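You operate a simulated robot arm through the tools that you are given. There is no shell and no other tool. Be economical: measure what you need, move in short steps, check, and stop when the job is done.

The job below is to be done with a simulated two-armed robot. You get a single attempt, and the scene is never put back.

Task
Add the tray's yellow and orange tomatoes to the lane carton and pen it between the purple stops.
Fine: the tray on the narrow table; use free cells; slide the N31 stop out, slide the carton up to it, then slide the N30 stop out.

The check looks at the end state, three seconds after you hand in, the way a careful person would. Anything else that was tipped, shoved, dropped, spilled or broken makes it a failure.

Robot
Two 7-joint arms with fingered hands on one trunk, on a base that drives. Base frame: it is fixed to the floor where the robot stands at the start and does not move with it; the origin is under the middle of the robot, x ahead of it, y to its left, z up. Readings come in m, degrees, newtons and seconds.
The left shoulder is at the start at [0.022, 0.214, 1.293], the right one opposite. Places, roughly: carton (30x20x9 cm) [0.8, -0.3, 0.6]; far purple stop [0.5, 0, 0.6]; near purple stop [0.5, -0.3, 0.6]. Payload 3.3 kg a hand.
The TCP of each hand is the grasp point between the finger pads, 0.026 m short of the fingertips. In the tool frame z runs along the fingers and y along their closing line. The gripper opens to 0.132 m. The gripper's body begins 0.073 m behind the TCP. The gripper is a hand of 2 fingers: y runs from the thumb to the fingers, the wrist lies at [0, 0, -0.224] in the tool frame, and closing takes about 1.5 s.
Orientation is that of the tool frame in the base frame, as a unit quaternion [w, x, y, z]. With the fingers straight down and closing along the base's y, the tool's x points along the base's -x, its y along +y and its z along -z.

Tools
- The arms move only by the tool play_rows. It takes "left_targets", "right_targets" or both (then of equal length, played together; a hand with none holds still); each is a list of rows, each an object (a shift or turn left out is 0, a gripper value left out holds the last) with "linear": the shift along the base's x, y, z in m, a list of three; "rot": the turn, a rotation vector about the base's x, y, z in degrees, a list of three; "fingers": the finger opening in m, from 0 to 0.132. In form: [{"linear": [tx, ty, tz], "rot": [wx, wy, wz], "fingers": fingers}, ...]. A call has 1 to 12 rows; each row shifts and turns the commanded pose from where the row before left it. Each row takes 0.2 s and may step no farther than 0.05 m and 8.6 degrees from the row before; otherwise, or with a gripper value out of range, the whole call is refused. Where a pose cannot be reached the arm comes as near as it can. A force on the tool above 50 N (or 10 N above the force at the start of the call, whichever is more), or a blocked arm, ends the call early, and 0.2 s more pass. The fingers move at their own pace (about 0.153 m/s each) and stop on an object; they squeeze with about 29 N. The grip force told is the motor's: it shows also when the fingers shut on nothing. Time passes only in rows, and 0.2 s behind the last, so rows that do not move let the fingers close. It gives the time, the measured TCP pose, the force on the tool (base axes), the opening and the grip force at its end, in the units of the frame above (readings bear some noise), with the torque about the TCP (base axes, N m) and any sound that the robot's microphone picked up, and new pictures: "views" is both (left out), scene, wrist or none (wrist: the cameras of the hands that moved).
- Cameras (640 x 400 px; columns grow to the right, rows downward): "scene" is now at [0.0653, -0.0281, 1.4262]; the picture's right is [-0.48, -0.88, 0.00], its down [-0.80, 0.43, -0.42] and it looks along [0.37, -0.20, -0.91] (base axes); focal length 263 px, centre (320, 200). "left" rides on the left gripper at [-0.066, -0.003, -0.099] in its tool frame; the picture's right is [0.04, -1.00, 0.00], its down [0.83, 0.03, -0.55] and it looks along [0.55, 0.02, 0.83] (tool axes); focal length 261 px, centre (320, 200). "right" rides on the right gripper at [0.065, -0.003, -0.099] in its tool frame; the picture's right is [0.04, 1.00, 0.00], its down [-0.83, 0.03, -0.55] and it looks along [-0.55, 0.02, 0.83] (tool axes); focal length 261 px, centre (320, 200).
- move_column(by): slides the trunk up (or, below 0, down) by that many m; the arms and the scene camera ride with it, the base frame stays. It gives what a move gives, with no picture.
- base_move(legs): drives the robot by 1 to 6 legs, each [ahead, left, turn to the left] in m, m and degrees, along the robot's own axes; the way and the turn of a leg run together, so that a leg with both is an arc; at most 1.5 m and 180 degrees a leg. The arms and the cameras ride along, it lands a little off, and it stops where it bumps. It gives what a move gives, and a new picture of the scene camera.
- hand_shape(shape, hand): the hand has 2 fingers and takes this shape, open, in about a second: jaw (thumb against the fingers, like two jaws); tri (thumb and two fingers); tip (a fingertip pinch); poke (one finger out to press); point (the index stretched); flat (the hand flat); cup (the hand cupped); fist (a fist). The gripper value then closes the fingers along that shape, each until it touches; the sizes above hold for jaw. It gives what a move gives, with no picture.
- turn_head(pan, tilt): turns the head with the scene camera to pan (to the left, within 86 degrees either way) and tilt (down, from -29 to 69), counted from straight ahead of the robot. It gives what a move gives, and a new picture of the scene camera.
- measure_at(camera, pixels): for up to 12 pixels [column, row] of the newest picture of that camera ("zoom" is the newest enlarged one), the place [x, y, z] in the base frame of the surface seen there, good to about 0.002 m. No time passes.
- inspect(camera, box): a new picture of the part [left, top, right, bottom] of that camera's present view, enlarged. No time passes.
- finish_job(): hands the job in; it is judged then, once.

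Go step by step. Measure first, check grasps and placings, and put right what went wrong. The budget is 80 turns and 260 pictures, counting those below and the enlarged ones. Unless the task says otherwise, let go and move clear before handing in, and close with one line.

The tools are called after "Emit:" as a command line: name --argument value ..., lists and objects as JSON in quotes. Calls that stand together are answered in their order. play_rows: Moves the arms, as the interface text tells. Its arguments: {"type":"object","properties":{"left_targets":{"type":"array"},"right_targets":{"type":"array"},"views":{"type":"string","enum":["both","scene","wrist","none"]}},"required":[]} The other tools are called the same way: move_column (by) slides the trunk up or down; hand_shape (shape, hand) gives the hand a shape; base_move (legs) drives the base; turn_head (pan, tilt) turns the head that bears the scene camera; measure_at (camera, pixels) gives the place of the surface under pixels of a picture; inspect (camera, box) takes an enlarged picture of a part of a camera's view; finish_job () hands the job in.

At the start:

```text
t: 0.0
left_eef_pos: [0.2797, 0.0435, 0.8801]
left_tool_rot: [0.0, 0.0, 1.0, 0.0]
left_ft_force: [0.2, 0.2, -0.1]
left_wrist_torque: [0.05, -0.01, 0.01]
left_opening: 0.1319
left_grasp_force: 0.1
left_shape: jaw
right_eef_pos: [0.3001, -0.277, 0.8164]
right_tool_rot: [0.0, 0.0, 1.0, 0.0]
right_ft_force: [0.4, -0.7, 0.4]
right_wrist_torque: [0.02, 0.01, 0.0]
right_opening: 0.1318
right_grasp_force: 0.1
right_shape: jaw
trunk travel left (down, up): [-0.575, 0.186]
robot x, y, heading: [0.0003, -0.0012, -0.2]
head pan, tilt: [-28.5, 64.9]
```

scene: 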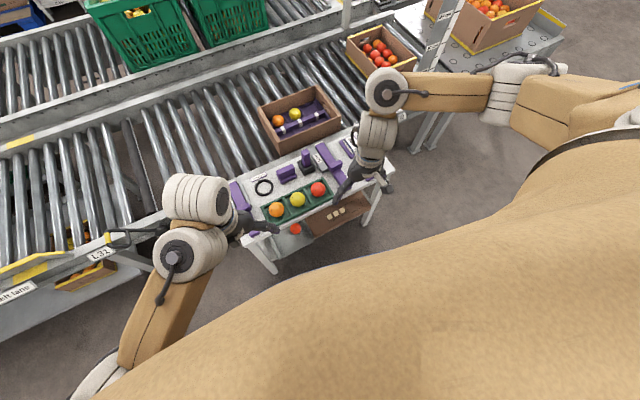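
right: 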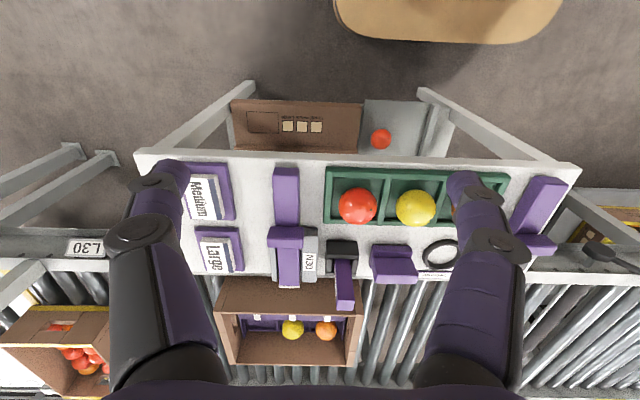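
left: 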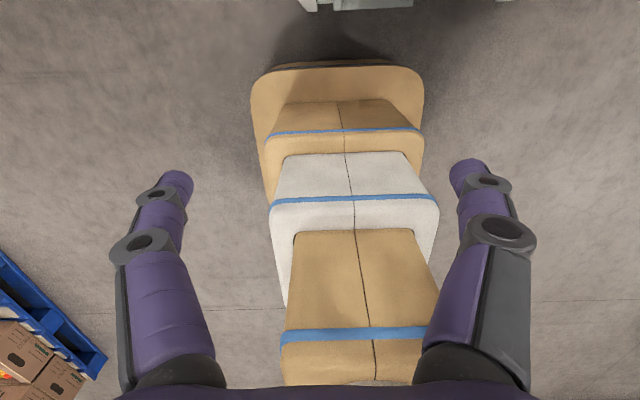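

The scene picture shows the narrow table with a green tray (orange 277,208; yellow 297,199; red 318,188), the stops and the lane carton at about (300,115). I'll enlarge the views and measure.

Emit:
inspect --camera "scene" --box '[220, 80, 420, 260]'

Emit:
inspect --camera "right" --box '[120, 80, 600, 380]'

Emit:
measure_at --camera "right" --pixels '[[357, 206], [416, 207], [287, 185], [286, 237], [289, 275], [543, 195], [292, 328], [326, 330], [310, 263], [345, 295], [230, 360], [352, 360]]'

Emit:
measure_at --camera "scene" --pixels '[[277, 209], [297, 199], [318, 189], [278, 119], [295, 113], [320, 93], [262, 105], [279, 152], [340, 121], [239, 195], [305, 156], [330, 160]]'

```text
2.22 times, centred on (320, 170) of scene
```

zoom: 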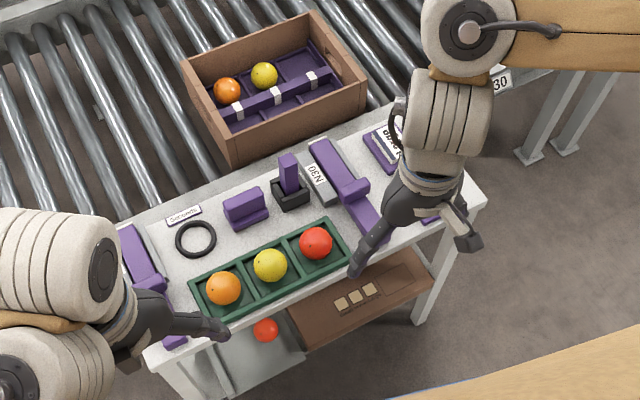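

```text
1.33 times, centred on (360, 230) of right
```

zoom: 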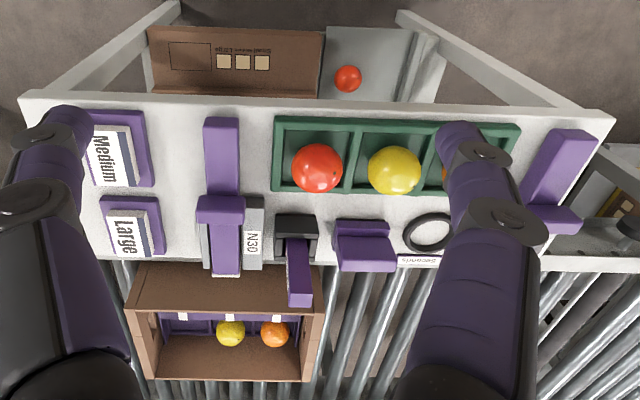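

```text
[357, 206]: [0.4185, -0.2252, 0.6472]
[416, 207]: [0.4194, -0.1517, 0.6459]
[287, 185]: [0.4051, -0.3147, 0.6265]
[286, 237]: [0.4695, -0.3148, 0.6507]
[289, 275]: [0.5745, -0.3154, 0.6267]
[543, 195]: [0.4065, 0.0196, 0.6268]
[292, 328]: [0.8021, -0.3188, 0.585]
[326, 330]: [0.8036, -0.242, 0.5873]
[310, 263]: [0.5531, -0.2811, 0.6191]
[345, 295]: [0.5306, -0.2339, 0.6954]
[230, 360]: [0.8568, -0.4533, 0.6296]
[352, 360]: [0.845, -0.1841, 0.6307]
```

```text
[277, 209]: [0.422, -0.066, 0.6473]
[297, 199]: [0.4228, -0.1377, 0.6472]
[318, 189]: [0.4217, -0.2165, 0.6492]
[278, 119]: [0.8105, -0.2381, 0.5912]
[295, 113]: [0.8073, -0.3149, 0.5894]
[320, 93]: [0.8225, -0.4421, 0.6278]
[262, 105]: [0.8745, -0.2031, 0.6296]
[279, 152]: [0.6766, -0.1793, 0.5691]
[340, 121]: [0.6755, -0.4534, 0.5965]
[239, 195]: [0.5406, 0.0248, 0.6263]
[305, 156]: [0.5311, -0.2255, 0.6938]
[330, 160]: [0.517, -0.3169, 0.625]
```

The carton's long side runs along y (about -0.47 to -0.17), with the insert visible. I'll measure the stops, handles, base front and table edges, and take a closer view of the carton.

Emit:
inspect --camera "scene" --box '[250, 80, 350, 160]'

Emit:
measure_at --camera "right" --pixels '[[450, 43], [400, 40], [300, 157], [500, 165], [555, 243], [286, 228], [298, 237], [290, 285], [287, 167], [380, 140], [350, 176], [300, 280]]'

Emit:
inspect --camera "right" --box '[220, 150, 380, 290]'

Emit:
turn_head --pan 0 --tilt 50

```text
5.00 times, centred on (300, 120) of scene
```

zoom: 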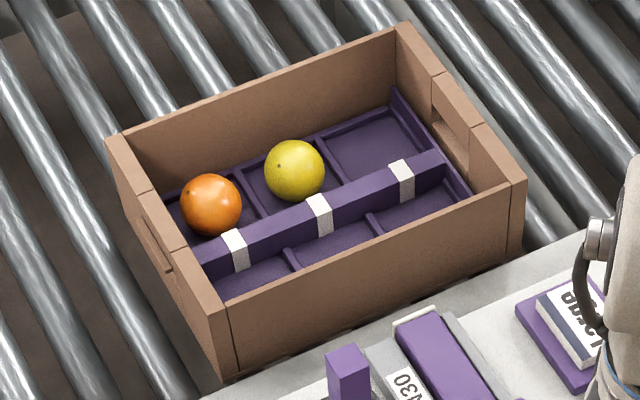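

```text
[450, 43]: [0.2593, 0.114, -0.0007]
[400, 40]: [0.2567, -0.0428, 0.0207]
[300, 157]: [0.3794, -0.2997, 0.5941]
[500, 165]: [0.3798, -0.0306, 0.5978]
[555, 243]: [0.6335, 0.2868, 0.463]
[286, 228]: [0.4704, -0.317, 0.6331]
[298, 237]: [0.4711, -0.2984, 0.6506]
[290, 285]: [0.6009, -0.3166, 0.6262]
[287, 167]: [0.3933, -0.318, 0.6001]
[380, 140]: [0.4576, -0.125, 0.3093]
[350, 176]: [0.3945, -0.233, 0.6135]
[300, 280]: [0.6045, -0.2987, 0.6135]
```

```text
2.86 times, centred on (300, 220) of right
```

zoom: 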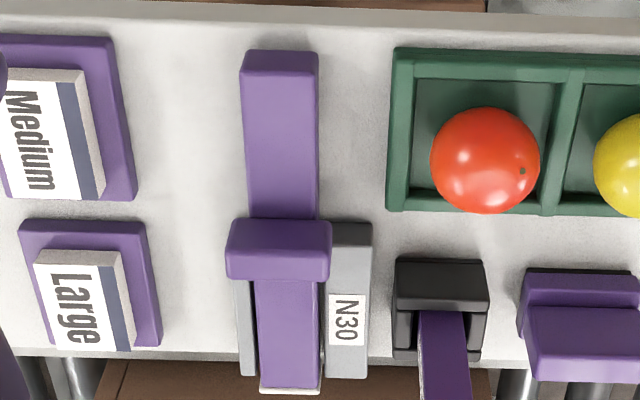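

```text
t: 0.9
left_eef_pos: [0.2783, 0.042, 0.8796]
left_tool_rot: [0.0, 0.0, 1.0, 0.0]
left_ft_force: [0.4, 0.2, 0.4]
left_wrist_torque: [0.0, -0.02, 0.01]
left_opening: 0.1319
left_grasp_force: 0.1
left_shape: jaw
right_eef_pos: [0.3002, -0.277, 0.8154]
right_tool_rot: [0.0, 0.0, 1.0, 0.001]
right_ft_force: [0.1, -0.3, 0.6]
right_wrist_torque: [0.01, 0.02, 0.02]
right_opening: 0.132
right_grasp_force: 0.1
right_shape: jaw
trunk travel left (down, up): [-0.575, 0.186]
robot x, y, heading: [0.0013, -0.0002, -0.0]
head pan, tilt: [0.0, 50.0]
```

scene: 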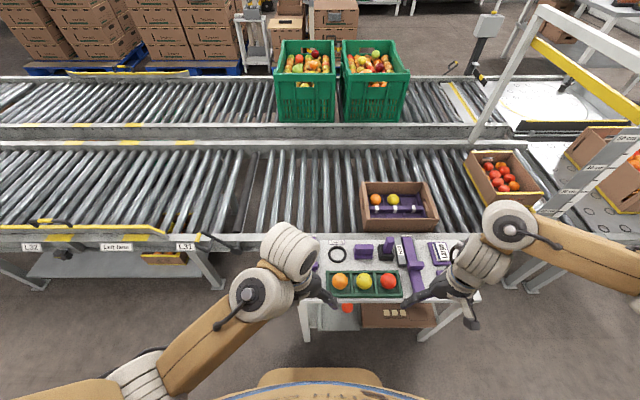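

The table's front edge is at x≈0.38 and the base front at x≈0.26 (low). I'll measure the base, shelf, legs and forearms before planning how close to stand.

Emit:
measure_at --camera "scene" --pixels '[[330, 378], [265, 380], [398, 380], [320, 395], [300, 335], [440, 335], [385, 322], [512, 225], [480, 265], [286, 250], [249, 290], [240, 385]]'

Emit:
measure_at --camera "right" --pixels '[[450, 10], [360, 5], [545, 5], [400, 25], [440, 5], [145, 158], [575, 170], [300, 101], [200, 145], [500, 130], [430, 100], [382, 140]]'

Emit:
measure_at --camera "left" --pixels '[[340, 65], [260, 90], [420, 90], [340, 105], [340, 155], [340, 240], [300, 355], [430, 170], [360, 330], [440, 270], [335, 80], [350, 380]]'

```text
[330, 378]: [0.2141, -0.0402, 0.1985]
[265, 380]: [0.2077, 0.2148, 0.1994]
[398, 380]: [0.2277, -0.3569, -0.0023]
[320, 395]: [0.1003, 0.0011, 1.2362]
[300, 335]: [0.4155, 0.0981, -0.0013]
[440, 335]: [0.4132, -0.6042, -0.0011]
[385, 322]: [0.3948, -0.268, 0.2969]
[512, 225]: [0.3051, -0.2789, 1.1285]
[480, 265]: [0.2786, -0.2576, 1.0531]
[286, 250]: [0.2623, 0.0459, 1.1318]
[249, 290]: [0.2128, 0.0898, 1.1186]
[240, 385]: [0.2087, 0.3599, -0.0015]
```

```text
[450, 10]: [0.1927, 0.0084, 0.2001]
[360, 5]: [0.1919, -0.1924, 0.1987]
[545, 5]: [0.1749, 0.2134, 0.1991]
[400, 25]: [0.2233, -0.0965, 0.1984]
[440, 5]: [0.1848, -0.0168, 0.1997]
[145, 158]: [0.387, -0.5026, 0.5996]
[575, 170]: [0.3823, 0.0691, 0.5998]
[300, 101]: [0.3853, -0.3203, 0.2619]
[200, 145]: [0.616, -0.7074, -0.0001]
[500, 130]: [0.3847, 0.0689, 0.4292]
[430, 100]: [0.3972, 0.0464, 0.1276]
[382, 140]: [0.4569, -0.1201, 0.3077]
```

```text
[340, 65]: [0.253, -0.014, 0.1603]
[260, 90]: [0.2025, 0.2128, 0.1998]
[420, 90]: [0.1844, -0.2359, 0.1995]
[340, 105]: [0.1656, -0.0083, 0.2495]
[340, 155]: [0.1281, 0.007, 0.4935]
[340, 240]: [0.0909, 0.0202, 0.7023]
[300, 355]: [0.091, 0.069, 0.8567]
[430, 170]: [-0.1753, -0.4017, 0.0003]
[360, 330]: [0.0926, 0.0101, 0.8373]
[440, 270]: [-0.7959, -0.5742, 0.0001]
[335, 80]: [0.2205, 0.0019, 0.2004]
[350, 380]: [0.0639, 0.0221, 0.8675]
```

The base is 0.2 m high and reaches x=0.255, while the table front is at x=0.38, so I'll stand sideways (facing +y) to bring the right shoulder near the lane. I turn on the spot first.

Emit:
base_move --legs '[[0, 0, 90]]'

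Emit:
turn_head --pan -75 --tilt 50

```text
t: 5.1
left_eef_pos: [-0.0366, 0.2805, 0.8805]
left_tool_rot: [-0.001, -0.7, 0.714, 0.0]
left_ft_force: [0.4, 0.3, -0.5]
left_wrist_torque: [0.02, 0.01, 0.0]
left_opening: 0.1317
left_grasp_force: 0.0
left_shape: jaw
right_eef_pos: [0.2821, 0.2945, 0.8158]
right_tool_rot: [0.0, -0.7, 0.714, 0.0]
right_ft_force: [-0.1, -0.1, -0.1]
right_wrist_torque: [-0.01, 0.02, 0.01]
right_opening: 0.1318
right_grasp_force: 0.1
right_shape: jaw
trunk travel left (down, up): [-0.575, 0.186]
robot x, y, heading: [-0.0015, 0.0007, 89.2]
head pan, tilt: [0.0, 50.0]
```

scene: 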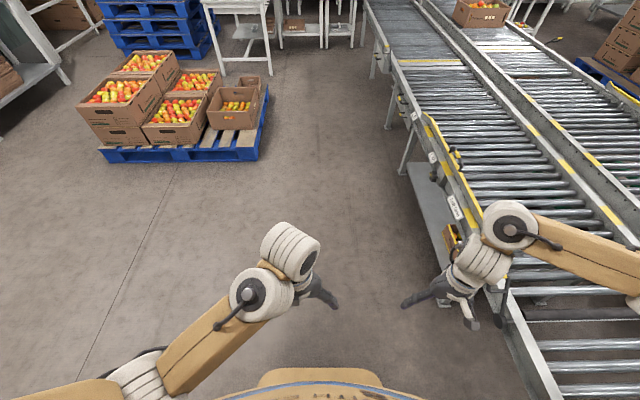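

```text
t: 6.6
left_eef_pos: [-0.0377, 0.2806, 0.8809]
left_tool_rot: [0.0, -0.701, 0.713, 0.0]
left_ft_force: [0.0, 0.9, 0.5]
left_wrist_torque: [-0.02, -0.02, 0.01]
left_opening: 0.1318
left_grasp_force: 0.1
left_shape: jaw
right_eef_pos: [0.2826, 0.2951, 0.8149]
right_tool_rot: [0.001, -0.7, 0.714, 0.0]
right_ft_force: [-0.4, 0.7, -0.1]
right_wrist_torque: [0.01, 0.01, 0.0]
right_opening: 0.1318
right_grasp_force: 0.2
right_shape: jaw
trunk travel left (down, up): [-0.575, 0.186]
robot x, y, heading: [0.0032, 0.0009, 89.0]
head pan, tilt: [-75.0, 50.0]
```

scene: 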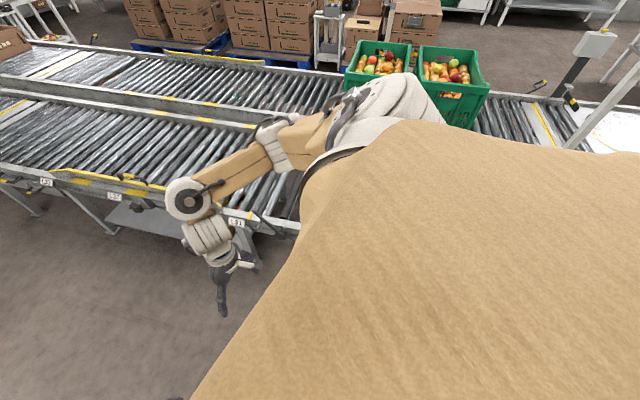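

Turning went fine, but the shoulder hides the view straight to the right. I'll drive back to y≈-0.45 and sideways to x≈0.11, so that the work lies ahead and to the right.

Emit:
base_move --legs '[[-0.45, 0, 0], [0, -0.1, 0]]'

Emit:
turn_head --pan -45 --tilt 55

Emit:
inspect --camera "right" --box '[0, 0, 640, 400]'

```text
t: 10.1
left_eef_pos: [0.0575, -0.1718, 0.8806]
left_tool_rot: [0.0, -0.699, 0.715, 0.0]
left_ft_force: [0.7, -0.3, -0.5]
left_wrist_torque: [-0.03, 0.03, 0.01]
left_opening: 0.1319
left_grasp_force: 0.0
left_shape: jaw
right_eef_pos: [0.3766, -0.1591, 0.8151]
right_tool_rot: [-0.001, -0.698, 0.716, 0.0]
right_ft_force: [0.4, -0.8, -0.6]
right_wrist_torque: [-0.05, 0.02, 0.0]
right_opening: 0.132
right_grasp_force: 0.1
right_shape: jaw
trunk travel left (down, up): [-0.575, 0.186]
robot x, y, heading: [0.0913, -0.4483, 88.6]
head pan, tilt: [-75.0, 50.0]
```

scene: 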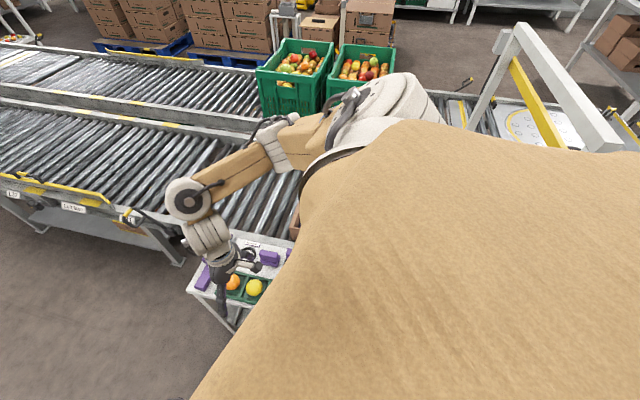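

```text
t: 11.0
left_eef_pos: [0.0552, -0.1716, 0.8798]
left_tool_rot: [0.0, -0.699, 0.716, 0.0]
left_ft_force: [0.2, -0.2, 0.7]
left_wrist_torque: [-0.01, 0.02, 0.0]
left_opening: 0.1321
left_grasp_force: 0.1
left_shape: jaw
right_eef_pos: [0.3752, -0.1586, 0.8158]
right_tool_rot: [0.0, -0.699, 0.715, 0.0]
right_ft_force: [-0.1, 0.4, 0.6]
right_wrist_torque: [-0.02, 0.0, -0.03]
right_opening: 0.1318
right_grasp_force: 0.0
right_shape: jaw
trunk travel left (down, up): [-0.575, 0.186]
robot x, y, heading: [0.0904, -0.4518, 88.7]
head pan, tilt: [-45.0, 55.0]
```

scene: 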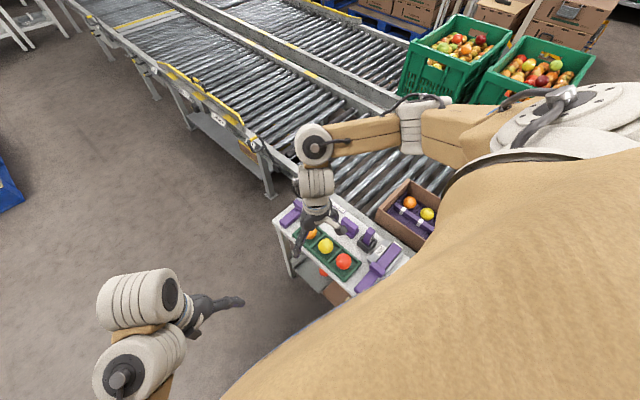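

```text
1.00 times, centred on (320, 200) of right (not enlarged: the box is as wide or as high as the picture)
```

zoom: 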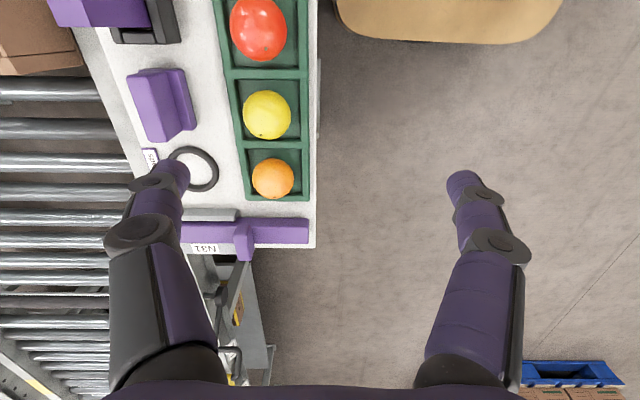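

From the wrist view I can see the tray and N31 (bar at row 230, handle at (243,235)). I'll measure tray walls, tomatoes and stop geometry here.

Emit:
inspect --camera "right" --box '[150, 80, 330, 270]'

Emit:
measure_at --camera "right" --pixels '[[272, 178], [267, 114], [235, 142], [275, 145], [275, 73], [306, 165], [240, 170], [240, 88], [246, 235], [195, 228], [300, 230], [246, 258]]'

Emit:
measure_at --camera "right" --pixels '[[253, 157], [293, 195], [251, 195], [290, 95], [290, 135], [247, 134], [205, 213], [205, 248], [160, 100], [200, 170], [184, 235], [244, 224]]'

```text
2.11 times, centred on (240, 175) of right
```

zoom: 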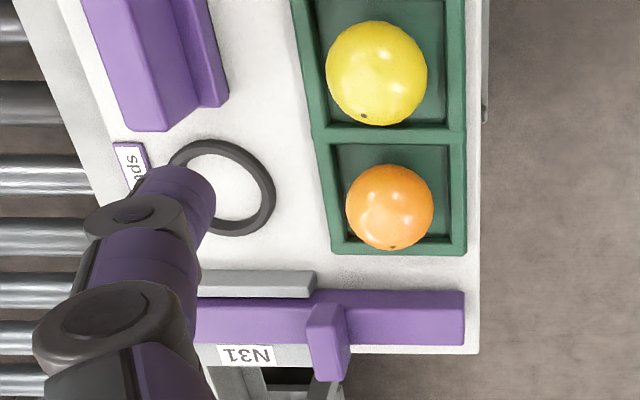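

```text
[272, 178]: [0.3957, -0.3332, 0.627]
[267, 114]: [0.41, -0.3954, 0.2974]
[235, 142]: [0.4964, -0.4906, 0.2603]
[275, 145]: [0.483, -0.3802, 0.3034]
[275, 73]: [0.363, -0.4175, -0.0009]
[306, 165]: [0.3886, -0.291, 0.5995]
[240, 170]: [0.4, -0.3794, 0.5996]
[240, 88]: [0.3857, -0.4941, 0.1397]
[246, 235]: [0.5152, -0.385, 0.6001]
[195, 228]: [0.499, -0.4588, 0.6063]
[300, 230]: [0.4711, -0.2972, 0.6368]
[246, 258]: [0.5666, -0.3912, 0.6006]
```

```text
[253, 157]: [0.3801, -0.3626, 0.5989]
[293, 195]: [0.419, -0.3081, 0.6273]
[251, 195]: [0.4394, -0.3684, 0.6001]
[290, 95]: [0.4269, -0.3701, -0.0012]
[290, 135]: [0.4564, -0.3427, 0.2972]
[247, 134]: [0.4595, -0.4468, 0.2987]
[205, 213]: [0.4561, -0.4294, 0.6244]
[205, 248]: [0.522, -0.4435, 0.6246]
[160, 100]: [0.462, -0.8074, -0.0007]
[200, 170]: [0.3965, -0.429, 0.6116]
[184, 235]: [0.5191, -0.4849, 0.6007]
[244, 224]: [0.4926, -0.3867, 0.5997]
```

The "right" camera's measurements refer to its first picture, so I'll measure on the fresh enlarged one instead.

Emit:
measure_at --camera "zoom" --pixels '[[388, 200], [375, 70], [325, 135], [400, 137], [460, 190], [335, 190], [440, 145], [345, 150], [400, 250], [335, 247], [445, 235], [327, 330]]'

Emit:
measure_at --camera "zoom" --pixels '[[400, 310], [462, 310], [250, 315], [330, 370], [330, 308], [250, 283], [250, 355], [300, 283], [310, 340], [348, 330], [120, 20], [200, 50]]'

```text
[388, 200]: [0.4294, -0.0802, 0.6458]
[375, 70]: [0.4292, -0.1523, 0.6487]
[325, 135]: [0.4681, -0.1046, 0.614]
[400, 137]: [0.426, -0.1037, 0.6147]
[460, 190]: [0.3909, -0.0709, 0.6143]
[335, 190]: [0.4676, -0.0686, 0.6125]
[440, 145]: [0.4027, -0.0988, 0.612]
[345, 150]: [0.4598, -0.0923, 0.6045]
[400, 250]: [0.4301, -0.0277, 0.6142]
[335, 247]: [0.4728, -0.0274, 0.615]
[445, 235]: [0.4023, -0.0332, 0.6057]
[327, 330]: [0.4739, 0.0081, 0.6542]
```

```text
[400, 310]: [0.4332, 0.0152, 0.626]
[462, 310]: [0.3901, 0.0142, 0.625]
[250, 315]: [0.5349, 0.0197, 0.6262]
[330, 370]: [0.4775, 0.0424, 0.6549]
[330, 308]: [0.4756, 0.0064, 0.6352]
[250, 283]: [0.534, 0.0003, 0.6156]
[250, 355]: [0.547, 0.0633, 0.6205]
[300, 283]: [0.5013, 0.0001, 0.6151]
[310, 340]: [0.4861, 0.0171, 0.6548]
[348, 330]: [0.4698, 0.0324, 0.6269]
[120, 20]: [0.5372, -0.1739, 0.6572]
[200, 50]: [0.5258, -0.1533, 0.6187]
```

Tray walls top at z≈0.614, tomato tops at ≈0.648; the cells are too tight for fingers beside the fruit, so I'll grip with the tips just above the walls. First I lower the trunk while raising the hand.

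Emit:
move_column --by -0.08

Emit:
play_rows --right_targets '[{"linear": [0, 0, 0.05]}, {"linear": [0, 0, 0.05]}, {"linear": [0, 0, 0.05]}, {"linear": [0.02, 0.04, 0.03]}]' --views "scene"

```text
t: 12.2
left_eef_pos: [0.055, -0.1708, 0.7993]
left_tool_rot: [0.0, -0.699, 0.715, -0.001]
left_ft_force: [0.2, -0.1, 0.7]
left_wrist_torque: [-0.01, -0.04, 0.01]
left_opening: 0.132
left_grasp_force: 0.0
left_shape: jaw
right_eef_pos: [0.3752, -0.1584, 0.7353]
right_tool_rot: [0.0, -0.698, 0.716, 0.0]
right_ft_force: [0.2, -0.1, -0.3]
right_wrist_torque: [0.05, 0.0, 0.02]
right_opening: 0.1321
right_grasp_force: 0.0
right_shape: jaw
trunk travel left (down, up): [-0.495, 0.266]
robot x, y, heading: [0.0917, -0.4506, 88.6]
head pan, tilt: [-45.0, 55.0]
```

```text
refused: row 4 steps farther than a row can; nothing moved
```

Emit:
play_rows --right_targets '[{"linear": [0, 0, 0.05]}, {"linear": [0, 0, 0.05]}, {"linear": [0, 0, 0.05]}, {"linear": [0.02, 0.04, 0.0]}]' --views "scene"

Emit:
move_column --by -0.15

```text
t: 13.2
left_eef_pos: [0.0549, -0.1709, 0.8002]
left_tool_rot: [-0.001, -0.698, 0.716, 0.0]
left_ft_force: [-0.5, -0.3, 0.4]
left_wrist_torque: [0.0, 0.0, -0.02]
left_opening: 0.1319
left_grasp_force: 0.2
left_shape: jaw
right_eef_pos: [0.3969, -0.1165, 0.8872]
right_tool_rot: [-0.001, -0.699, 0.715, -0.001]
right_ft_force: [-0.2, 0.1, 0.5]
right_wrist_torque: [-0.02, 0.0, 0.01]
right_opening: 0.1319
right_grasp_force: 0.1
right_shape: jaw
trunk travel left (down, up): [-0.495, 0.266]
robot x, y, heading: [0.0937, -0.4509, 88.5]
head pan, tilt: [-45.0, 55.0]
```

scene: 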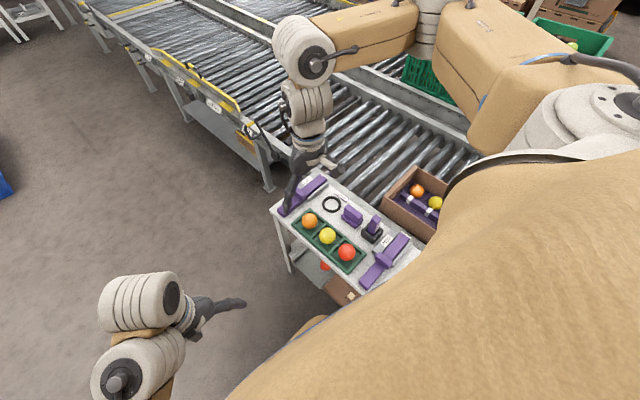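

```text
t: 14.9
left_eef_pos: [0.0539, -0.1767, 0.6408]
left_tool_rot: [-0.011, -0.699, 0.715, -0.01]
left_ft_force: [0.1, 0.4, 0.4]
left_wrist_torque: [-0.03, 0.0, -0.03]
left_opening: 0.1319
left_grasp_force: 0.1
left_shape: jaw
right_eef_pos: [0.3965, -0.1181, 0.7359]
right_tool_rot: [0.0, -0.699, 0.715, 0.0]
right_ft_force: [-0.7, -0.4, -0.2]
right_wrist_torque: [0.0, 0.0, -0.01]
right_opening: 0.1318
right_grasp_force: 0.1
right_shape: jaw
trunk travel left (down, up): [-0.345, 0.416]
robot x, y, heading: [0.0918, -0.4529, 88.7]
head pan, tilt: [-45.0, 55.0]
```

The trunk is down 0.23 m and the right hand is at z=0.736. The left arm shifted a little, so I lift it, and I move the right hand above the orange tomato.

Emit:
play_rows --right_targets '[{"linear": [0.016, 0.025, 0], "fingers": 0.09}, {"linear": [0.016, 0.026, 0]}, {"linear": [0, 0, -0.03]}, {}]' --left_targets '[{"linear": [0, 0, 0.05]}, {"linear": [0, 0, 0.05]}, {"linear": [0, 0, 0.05]}, {}]'

```text
t: 16.1
left_eef_pos: [0.0479, -0.1645, 0.6314]
left_tool_rot: [-0.037, -0.702, 0.711, 0.006]
left_ft_force: [0.3, -0.3, -0.2]
left_wrist_torque: [-0.01, 0.03, -0.01]
left_opening: 0.1318
left_grasp_force: 0.1
left_shape: jaw
left hand out of reach, approached as far as the arm can: row 1, 2, 3
right_eef_pos: [0.428, -0.0665, 0.7072]
right_tool_rot: [0.0, -0.699, 0.716, 0.0]
right_ft_force: [-0.7, -0.5, -0.1]
right_wrist_torque: [0.0, -0.01, 0.05]
right_opening: 0.0907
right_grasp_force: 0.1
right_shape: jaw
trunk travel left (down, up): [-0.345, 0.416]
robot x, y, heading: [0.0904, -0.4508, 88.4]
head pan, tilt: [-45.0, 55.0]
stopped in row 4 (left hand): the arm was blocked; the commanded pose is now the measured one
```

scene: 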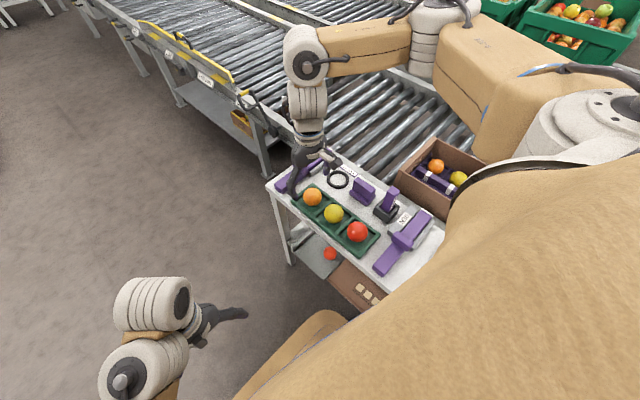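
right: 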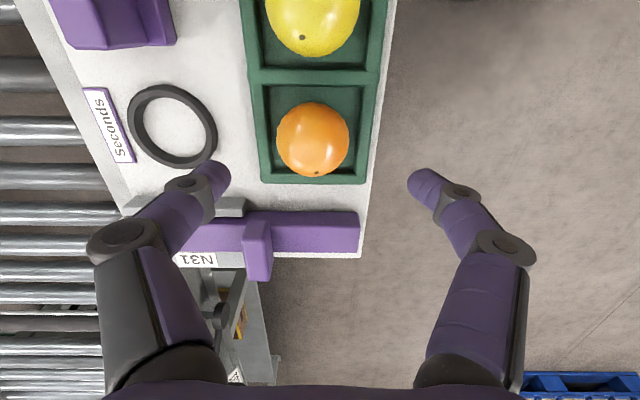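
left: 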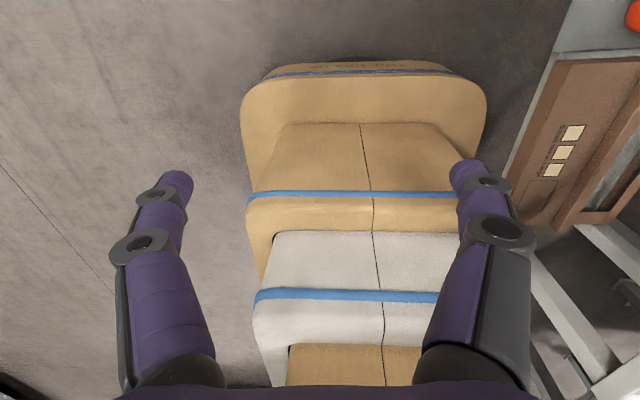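

The hand is over the orange tomato at (312,140). I'll measure its outline to centre the grasp.

Emit:
measure_at --camera "right" --pixels '[[312, 125], [282, 135], [343, 135], [312, 170], [312, 106], [312, 140], [305, 30], [262, 130], [370, 130], [312, 75], [312, 181]]'

```text
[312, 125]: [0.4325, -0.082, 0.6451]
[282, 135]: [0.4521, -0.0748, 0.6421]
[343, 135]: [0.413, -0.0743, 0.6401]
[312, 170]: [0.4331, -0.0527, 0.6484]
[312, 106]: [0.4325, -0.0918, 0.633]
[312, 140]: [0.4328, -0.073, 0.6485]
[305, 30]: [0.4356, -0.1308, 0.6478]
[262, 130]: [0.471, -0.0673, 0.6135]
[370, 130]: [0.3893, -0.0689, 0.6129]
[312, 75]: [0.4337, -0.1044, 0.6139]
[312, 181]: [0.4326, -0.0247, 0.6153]
```

The tomato centre is at about (0.4325, -0.064, 0.623). I lower to TCP z≈0.642 and close.

Emit:
play_rows --right_targets '[{"linear": [0.0045, 0.0025, -0.035]}, {"linear": [0, 0, -0.03]}, {}, {"fingers": 0.03}, {}, {}, {}, {}]' --views "wrist"

```text
t: 17.9
left_eef_pos: [0.048, -0.1654, 0.6313]
left_tool_rot: [-0.036, -0.702, 0.711, 0.005]
left_ft_force: [1.5, -0.1, 0.0]
left_wrist_torque: [0.0, 0.0, 0.01]
left_opening: 0.132
left_grasp_force: 0.0
left_shape: jaw
right_eef_pos: [0.4308, -0.0655, 0.6419]
right_tool_rot: [0.0, -0.698, 0.716, 0.0]
right_ft_force: [0.3, 0.3, 0.9]
right_wrist_torque: [0.0, -0.04, 0.07]
right_opening: 0.0469
right_grasp_force: 15.5
right_shape: jaw
trunk travel left (down, up): [-0.345, 0.416]
robot x, y, heading: [0.0954, -0.4519, 88.7]
head pan, tilt: [-45.0, 55.0]
```

right: 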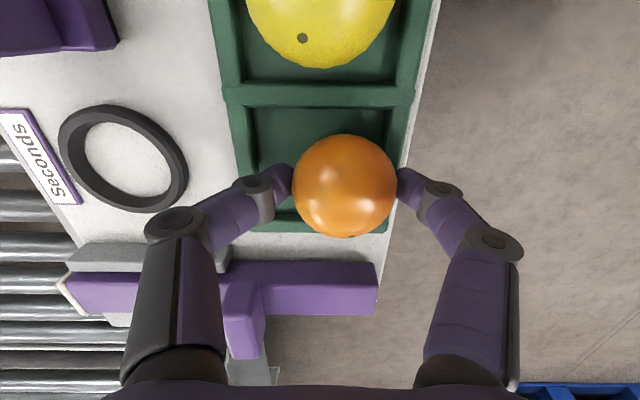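

The fingers hold at 0.047 m with 15 N. I lift straight up and check.

Emit:
play_rows --right_targets '[{"linear": [0, 0, 0.02]}, {"linear": [0, 0, 0.04]}, {"linear": [0, 0, 0.04]}, {}]'

Emit:
turn_head --pan -55 --tilt 50

```text
t: 18.9
left_eef_pos: [0.0475, -0.1651, 0.6321]
left_tool_rot: [-0.035, -0.702, 0.711, 0.006]
left_ft_force: [-1.0, -1.0, 0.0]
left_wrist_torque: [0.01, 0.03, -0.01]
left_opening: 0.1319
left_grasp_force: 0.1
left_shape: jaw
right_eef_pos: [0.4311, -0.0655, 0.7414]
right_tool_rot: [0.0, -0.699, 0.715, -0.001]
right_ft_force: [-0.5, -0.2, -0.5]
right_wrist_torque: [0.04, -0.01, 0.0]
right_opening: 0.0455
right_grasp_force: 15.9
right_shape: jaw
trunk travel left (down, up): [-0.345, 0.416]
robot x, y, heading: [0.0929, -0.4501, 88.4]
head pan, tilt: [-45.0, 55.0]
```

scene: 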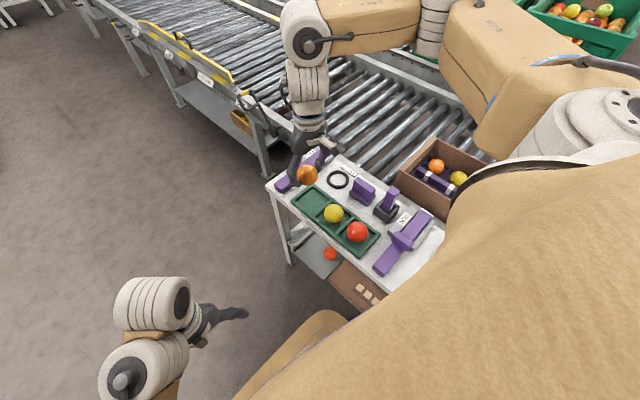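
right: 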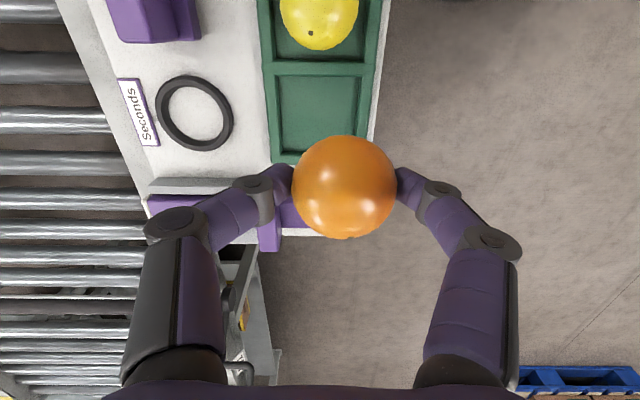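

```text
t: 19.6
left_eef_pos: [0.0473, -0.1641, 0.6311]
left_tool_rot: [-0.035, -0.702, 0.712, 0.005]
left_ft_force: [0.2, 0.3, 0.5]
left_wrist_torque: [-0.03, 0.02, 0.0]
left_opening: 0.1318
left_grasp_force: 0.0
left_shape: jaw
right_eef_pos: [0.4304, -0.0645, 0.7408]
right_tool_rot: [0.0, -0.699, 0.715, 0.001]
right_ft_force: [-0.8, -0.2, 0.0]
right_wrist_torque: [0.0, 0.0, 0.01]
right_opening: 0.0456
right_grasp_force: 15.9
right_shape: jaw
trunk travel left (down, up): [-0.345, 0.416]
robot x, y, heading: [0.092, -0.4521, 88.5]
head pan, tilt: [-55.0, 50.0]
```

scene: 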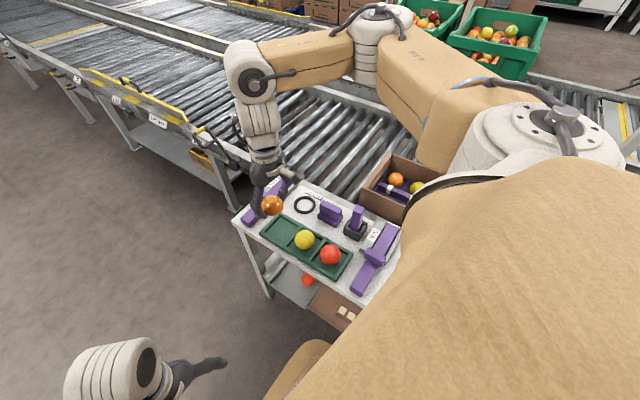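

The orange tomato is securely held. I raise it and swing toward the carton, turning the hand so that it closes along y (as the cells have more room that way).

Emit:
play_rows --right_targets '[{"linear": [0, 0, 0.04]}, {"linear": [0.018, -0.014, 0], "rot": [0, 0, -8.1]}, {"linear": [0.018, -0.014, 0], "rot": [0, 0, -8.1]}, {"linear": [0.018, -0.014, 0], "rot": [0, 0, -8.1]}, {"linear": [0.018, -0.014, 0], "rot": [0, 0, -8.1]}, {"linear": [0.018, -0.014, 0], "rot": [0, 0, -8.1]}, {"linear": [0.018, -0.014, 0], "rot": [0, 0, -8.1]}, {"linear": [0.018, -0.014, 0], "rot": [0, 0, -8.1]}, {"linear": [0.018, -0.014, 0], "rot": [0, 0, -8.1]}, {"linear": [0.018, -0.014, 0], "rot": [0, 0, -8.1]}, {"linear": [0.018, -0.014, 0], "rot": [0, 0, -8.1]}, {"linear": [0.018, -0.014, 0], "rot": [0, 0, -7.7]}]'

```text
t: 22.2
left_eef_pos: [0.0485, -0.1658, 0.632]
left_tool_rot: [-0.035, -0.702, 0.711, 0.005]
left_ft_force: [-1.2, 0.4, -0.3]
left_wrist_torque: [-0.01, -0.05, 0.0]
left_opening: 0.1319
left_grasp_force: 0.2
left_shape: jaw
right_eef_pos: [0.6054, -0.1767, 0.7874]
right_tool_rot: [0.0, 0.001, 1.0, -0.001]
right_ft_force: [0.2, 0.1, -0.5]
right_wrist_torque: [0.0, 0.0, 0.01]
right_opening: 0.0454
right_grasp_force: 15.9
right_shape: jaw
right hand out of reach, approached as far as the arm can: row 10, 11, 12
trunk travel left (down, up): [-0.345, 0.416]
robot x, y, heading: [0.0898, -0.4511, 88.7]
head pan, tilt: [-55.0, 50.0]
```

scene: 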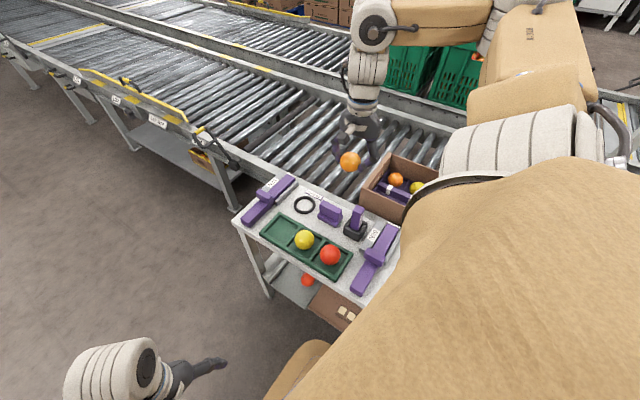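
right: 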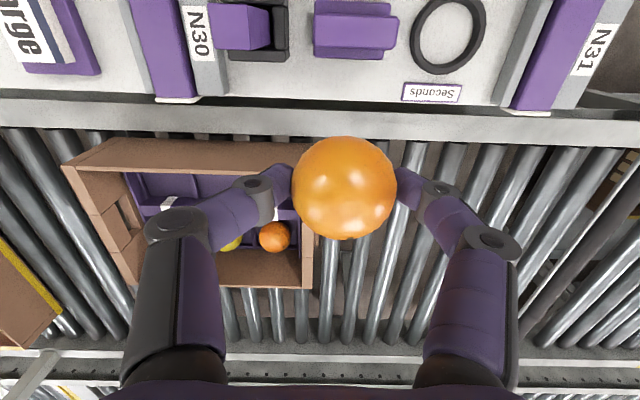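

The arm stopped short at (0.605,-0.177) with that hand yaw. I'll turn the yaw partly back while moving on toward the carton, to find out what limits it.

Emit:
play_rows --right_targets '[{"linear": [0, 0, 0], "rot": [0, 0, 8]}, {"linear": [0.01, -0.01, 0], "rot": [0, 0, 8]}, {"linear": [0.01, -0.01, 0], "rot": [0, 0, 8]}, {"linear": [0.01, -0.01, 0], "rot": [0, 0, 8]}, {"linear": [0.01, -0.01, 0], "rot": [0, 0, 8]}, {"linear": [0.01, -0.01, 0]}, {"linear": [0.01, -0.01, 0]}]' --views "wrist"

```text
t: 23.8
left_eef_pos: [0.048, -0.1643, 0.6314]
left_tool_rot: [-0.036, -0.702, 0.711, 0.006]
left_ft_force: [-0.5, 0.3, 0.1]
left_wrist_torque: [0.02, 0.01, 0.03]
left_opening: 0.1319
left_grasp_force: 0.0
left_shape: jaw
right_eef_pos: [0.6476, -0.1536, 0.8097]
right_tool_rot: [-0.001, -0.342, 0.94, 0.0]
right_ft_force: [-0.1, -0.4, -0.2]
right_wrist_torque: [-0.05, 0.01, 0.03]
right_opening: 0.0453
right_grasp_force: 16.1
right_shape: jaw
right hand out of reach, approached as far as the arm can: row 2, 4, 5, 6, 7
trunk travel left (down, up): [-0.345, 0.416]
robot x, y, heading: [0.0931, -0.4492, 88.4]
head pan, tilt: [-55.0, 50.0]
```

right: 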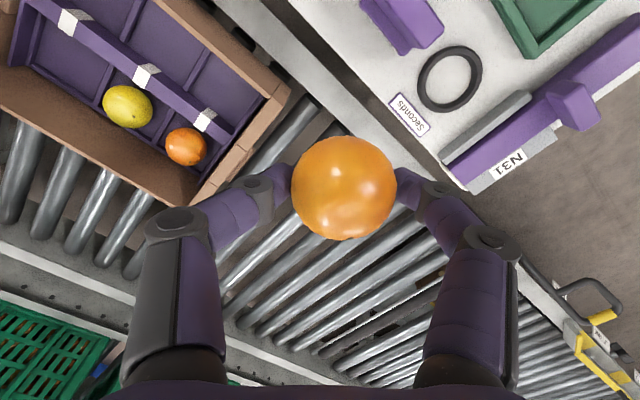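

The arm is held back by an azimuth limit (it drifts to +y and up as I command -y), so the work has to lie more ahead of the shoulder. I'll measure the arm's links in the scene view to judge the true reach.

Emit:
turn_head --pan -60 --tilt 25

```text
t: 24.7
left_eef_pos: [0.0469, -0.1671, 0.6319]
left_tool_rot: [-0.036, -0.702, 0.711, 0.006]
left_ft_force: [0.2, -0.1, -0.6]
left_wrist_torque: [0.03, 0.0, 0.0]
left_opening: 0.1321
left_grasp_force: 0.0
left_shape: jaw
right_eef_pos: [0.6489, -0.1535, 0.8094]
right_tool_rot: [0.0, -0.341, 0.94, -0.001]
right_ft_force: [-0.3, -0.1, -0.1]
right_wrist_torque: [0.0, -0.01, 0.0]
right_opening: 0.0451
right_grasp_force: 16.2
right_shape: jaw
trunk travel left (down, up): [-0.345, 0.416]
robot x, y, heading: [0.0898, -0.4504, 88.7]
head pan, tilt: [-60.0, 25.0]
```

scene: 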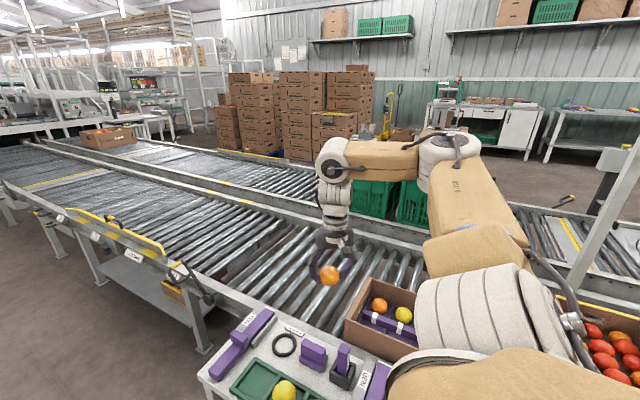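

Emit:
measure_at --camera "scene" --pixels '[[350, 160], [335, 170], [335, 195], [340, 240], [380, 155], [445, 150], [455, 165], [475, 200], [475, 250], [470, 300], [520, 300], [575, 315]]'

```text
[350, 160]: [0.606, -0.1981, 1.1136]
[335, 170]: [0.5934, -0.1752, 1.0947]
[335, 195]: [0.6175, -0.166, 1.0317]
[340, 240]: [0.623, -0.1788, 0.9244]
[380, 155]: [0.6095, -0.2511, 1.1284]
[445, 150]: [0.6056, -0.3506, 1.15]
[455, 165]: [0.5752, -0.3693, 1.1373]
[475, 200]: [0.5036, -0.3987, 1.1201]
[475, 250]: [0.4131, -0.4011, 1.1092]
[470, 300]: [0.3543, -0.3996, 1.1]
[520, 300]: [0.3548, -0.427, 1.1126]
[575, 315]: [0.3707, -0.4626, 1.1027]
```

Upper arm ≈0.30 m, forearm ≈0.23 m, and the shoulder's outward swing is the limit. I'll turn to heading ≈60° with the base just off the table and lower the trunk a bit more, which puts the carton ahead of the right shoulder.

Emit:
base_move --legs '[[0, 0.035, 0], [0, 0, -28.7], [0.078, 0.045, 0]]'

Emit:
turn_head --pan -50 --tilt 50

```text
t: 27.7
left_eef_pos: [0.1567, -0.0901, 0.6318]
left_tool_rot: [-0.033, -0.499, 0.866, 0.013]
left_ft_force: [-1.1, -0.1, 0.6]
left_wrist_torque: [0.0, -0.03, -0.03]
left_opening: 0.1321
left_grasp_force: 0.0
left_shape: jaw
right_eef_pos: [0.686, -0.3728, 0.8096]
right_tool_rot: [0.0, -0.093, 0.996, -0.001]
right_ft_force: [-1.2, -0.4, -0.1]
right_wrist_torque: [0.01, 0.01, 0.0]
right_opening: 0.0451
right_grasp_force: 15.7
right_shape: jaw
trunk travel left (down, up): [-0.345, 0.416]
robot x, y, heading: [0.053, -0.3637, 59.2]
head pan, tilt: [-60.0, 25.0]
```

scene: 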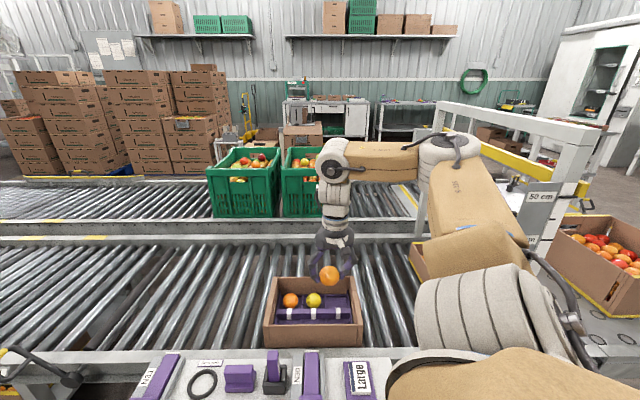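

```text
t: 28.6
left_eef_pos: [0.1569, -0.0904, 0.6312]
left_tool_rot: [-0.034, -0.5, 0.865, 0.014]
left_ft_force: [0.0, 0.5, -0.2]
left_wrist_torque: [-0.02, 0.02, -0.02]
left_opening: 0.1317
left_grasp_force: 0.1
left_shape: jaw
right_eef_pos: [0.6864, -0.3729, 0.8087]
right_tool_rot: [0.0, -0.094, 0.996, 0.001]
right_ft_force: [0.1, 0.9, -0.3]
right_wrist_torque: [-0.03, -0.03, -0.02]
right_opening: 0.045
right_grasp_force: 15.9
right_shape: jaw
trunk travel left (down, up): [-0.345, 0.416]
robot x, y, heading: [0.056, -0.3611, 59.3]
head pan, tilt: [-50.0, 50.0]
```

scene: 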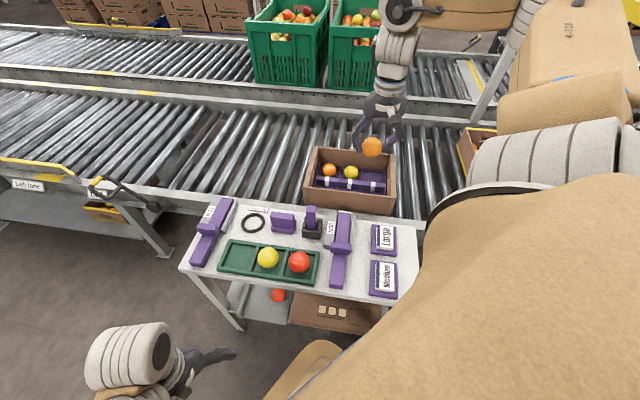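

This stand gives a full view; the carton is directly below the hand. I'll enlarge the carton and measure cells, bar and walls.

Emit:
inspect --camera "scene" --box '[295, 135, 405, 220]'

Emit:
inspect --camera "right" --box '[0, 0, 640, 400]'

```text
4.71 times, centred on (350, 178) of scene
```

zoom: 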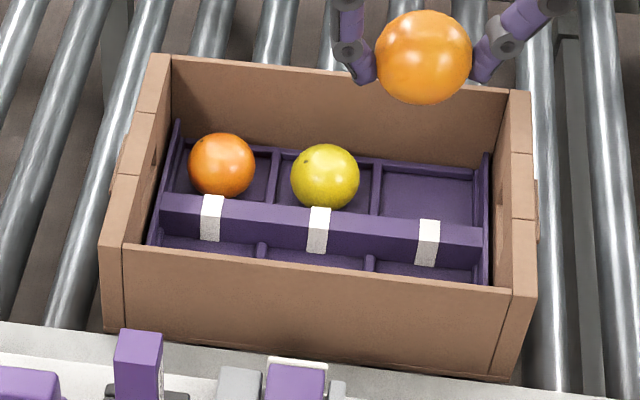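

```text
1.00 times, centred on (320, 200) of right (not enlarged: the box is as wide or as high as the picture)
```

zoom: 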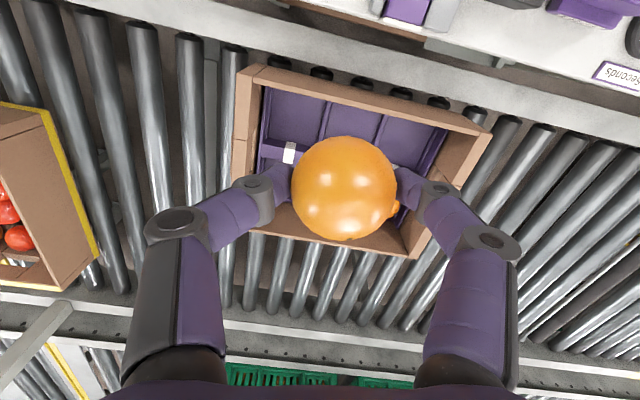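

Emit:
measure_at --camera "zoom" --pixels '[[300, 115], [290, 95], [350, 118], [325, 115], [378, 125], [405, 135], [268, 100], [283, 153], [264, 150], [430, 150], [370, 90], [245, 120]]'

Emit:
inspect --camera "scene" --box '[296, 136, 404, 219]'

Emit:
measure_at --camera "scene" --pixels '[[330, 182], [350, 184], [373, 186], [368, 170], [351, 170], [329, 168], [310, 175], [397, 180], [350, 195], [342, 150], [378, 165], [380, 190]]'

```text
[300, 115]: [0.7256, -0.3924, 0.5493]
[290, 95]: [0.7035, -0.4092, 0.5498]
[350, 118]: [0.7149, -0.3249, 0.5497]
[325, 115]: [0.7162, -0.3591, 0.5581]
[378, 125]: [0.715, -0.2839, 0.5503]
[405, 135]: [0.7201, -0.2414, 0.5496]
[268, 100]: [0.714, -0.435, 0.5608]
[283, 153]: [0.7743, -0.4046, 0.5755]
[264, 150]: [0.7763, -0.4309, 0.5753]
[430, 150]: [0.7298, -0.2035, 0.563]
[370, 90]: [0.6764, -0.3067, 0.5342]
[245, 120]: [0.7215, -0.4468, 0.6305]
```

```text
4.82 times, centred on (350, 178) of scene
```

zoom: 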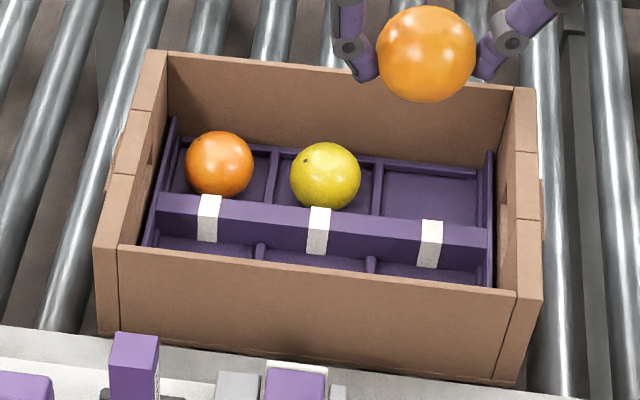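

```text
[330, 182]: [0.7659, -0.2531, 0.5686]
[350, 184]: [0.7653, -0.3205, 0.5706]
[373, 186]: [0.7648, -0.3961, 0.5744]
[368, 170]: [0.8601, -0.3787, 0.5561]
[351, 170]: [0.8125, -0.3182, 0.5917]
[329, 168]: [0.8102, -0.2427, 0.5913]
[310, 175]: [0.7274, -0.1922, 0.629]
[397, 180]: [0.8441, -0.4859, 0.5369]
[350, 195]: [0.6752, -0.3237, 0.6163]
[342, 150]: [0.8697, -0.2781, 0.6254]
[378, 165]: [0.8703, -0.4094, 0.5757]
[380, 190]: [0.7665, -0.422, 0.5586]
```

Cell floors are at z=0.55, the near-row centres at (0.727; -0.397/-0.321/-0.244), bar top 0.5755. I lower the trunk a little, then align the yaw and move over the near middle cell.

Emit:
move_column --by -0.09

Emit:
play_rows --right_targets '[{"linear": [0.02, 0.026, 0], "rot": [0, 0, -5.4]}, {"linear": [0.02, 0.025, 0], "rot": [0, 0, -5.4]}, {}]' --views "wrist"

```text
t: 29.9
left_eef_pos: [0.1497, -0.0965, 0.5288]
left_tool_rot: [-0.052, -0.5, 0.864, 0.006]
left_ft_force: [0.8, 0.1, 0.5]
left_wrist_torque: [-0.02, 0.0, 0.0]
left_opening: 0.1319
left_grasp_force: 0.1
left_shape: jaw
right_eef_pos: [0.6853, -0.3752, 0.7017]
right_tool_rot: [-0.018, -0.092, 0.995, -0.025]
right_ft_force: [1.0, 0.6, -1.0]
right_wrist_torque: [-0.01, 0.01, 0.04]
right_opening: 0.045
right_grasp_force: 15.5
right_shape: jaw
trunk travel left (down, up): [-0.255, 0.506]
robot x, y, heading: [0.0558, -0.3634, 59.4]
head pan, tilt: [-50.0, 50.0]
```

```text
t: 30.7
left_eef_pos: [0.1503, -0.0975, 0.5285]
left_tool_rot: [-0.053, -0.499, 0.865, 0.005]
left_ft_force: [0.0, -0.9, 0.2]
left_wrist_torque: [0.01, -0.04, 0.01]
left_opening: 0.1319
left_grasp_force: 0.0
left_shape: jaw
right_eef_pos: [0.7266, -0.3259, 0.6998]
right_tool_rot: [-0.02, 0.001, 1.0, -0.023]
right_ft_force: [1.1, -0.1, -1.2]
right_wrist_torque: [-0.02, 0.0, 0.03]
right_opening: 0.0447
right_grasp_force: 15.8
right_shape: jaw
trunk travel left (down, up): [-0.255, 0.506]
robot x, y, heading: [0.0553, -0.3614, 59.1]
head pan, tilt: [-50.0, 50.0]
```

right: 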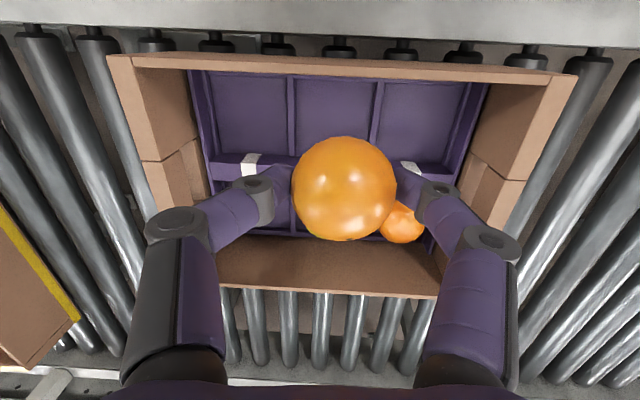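

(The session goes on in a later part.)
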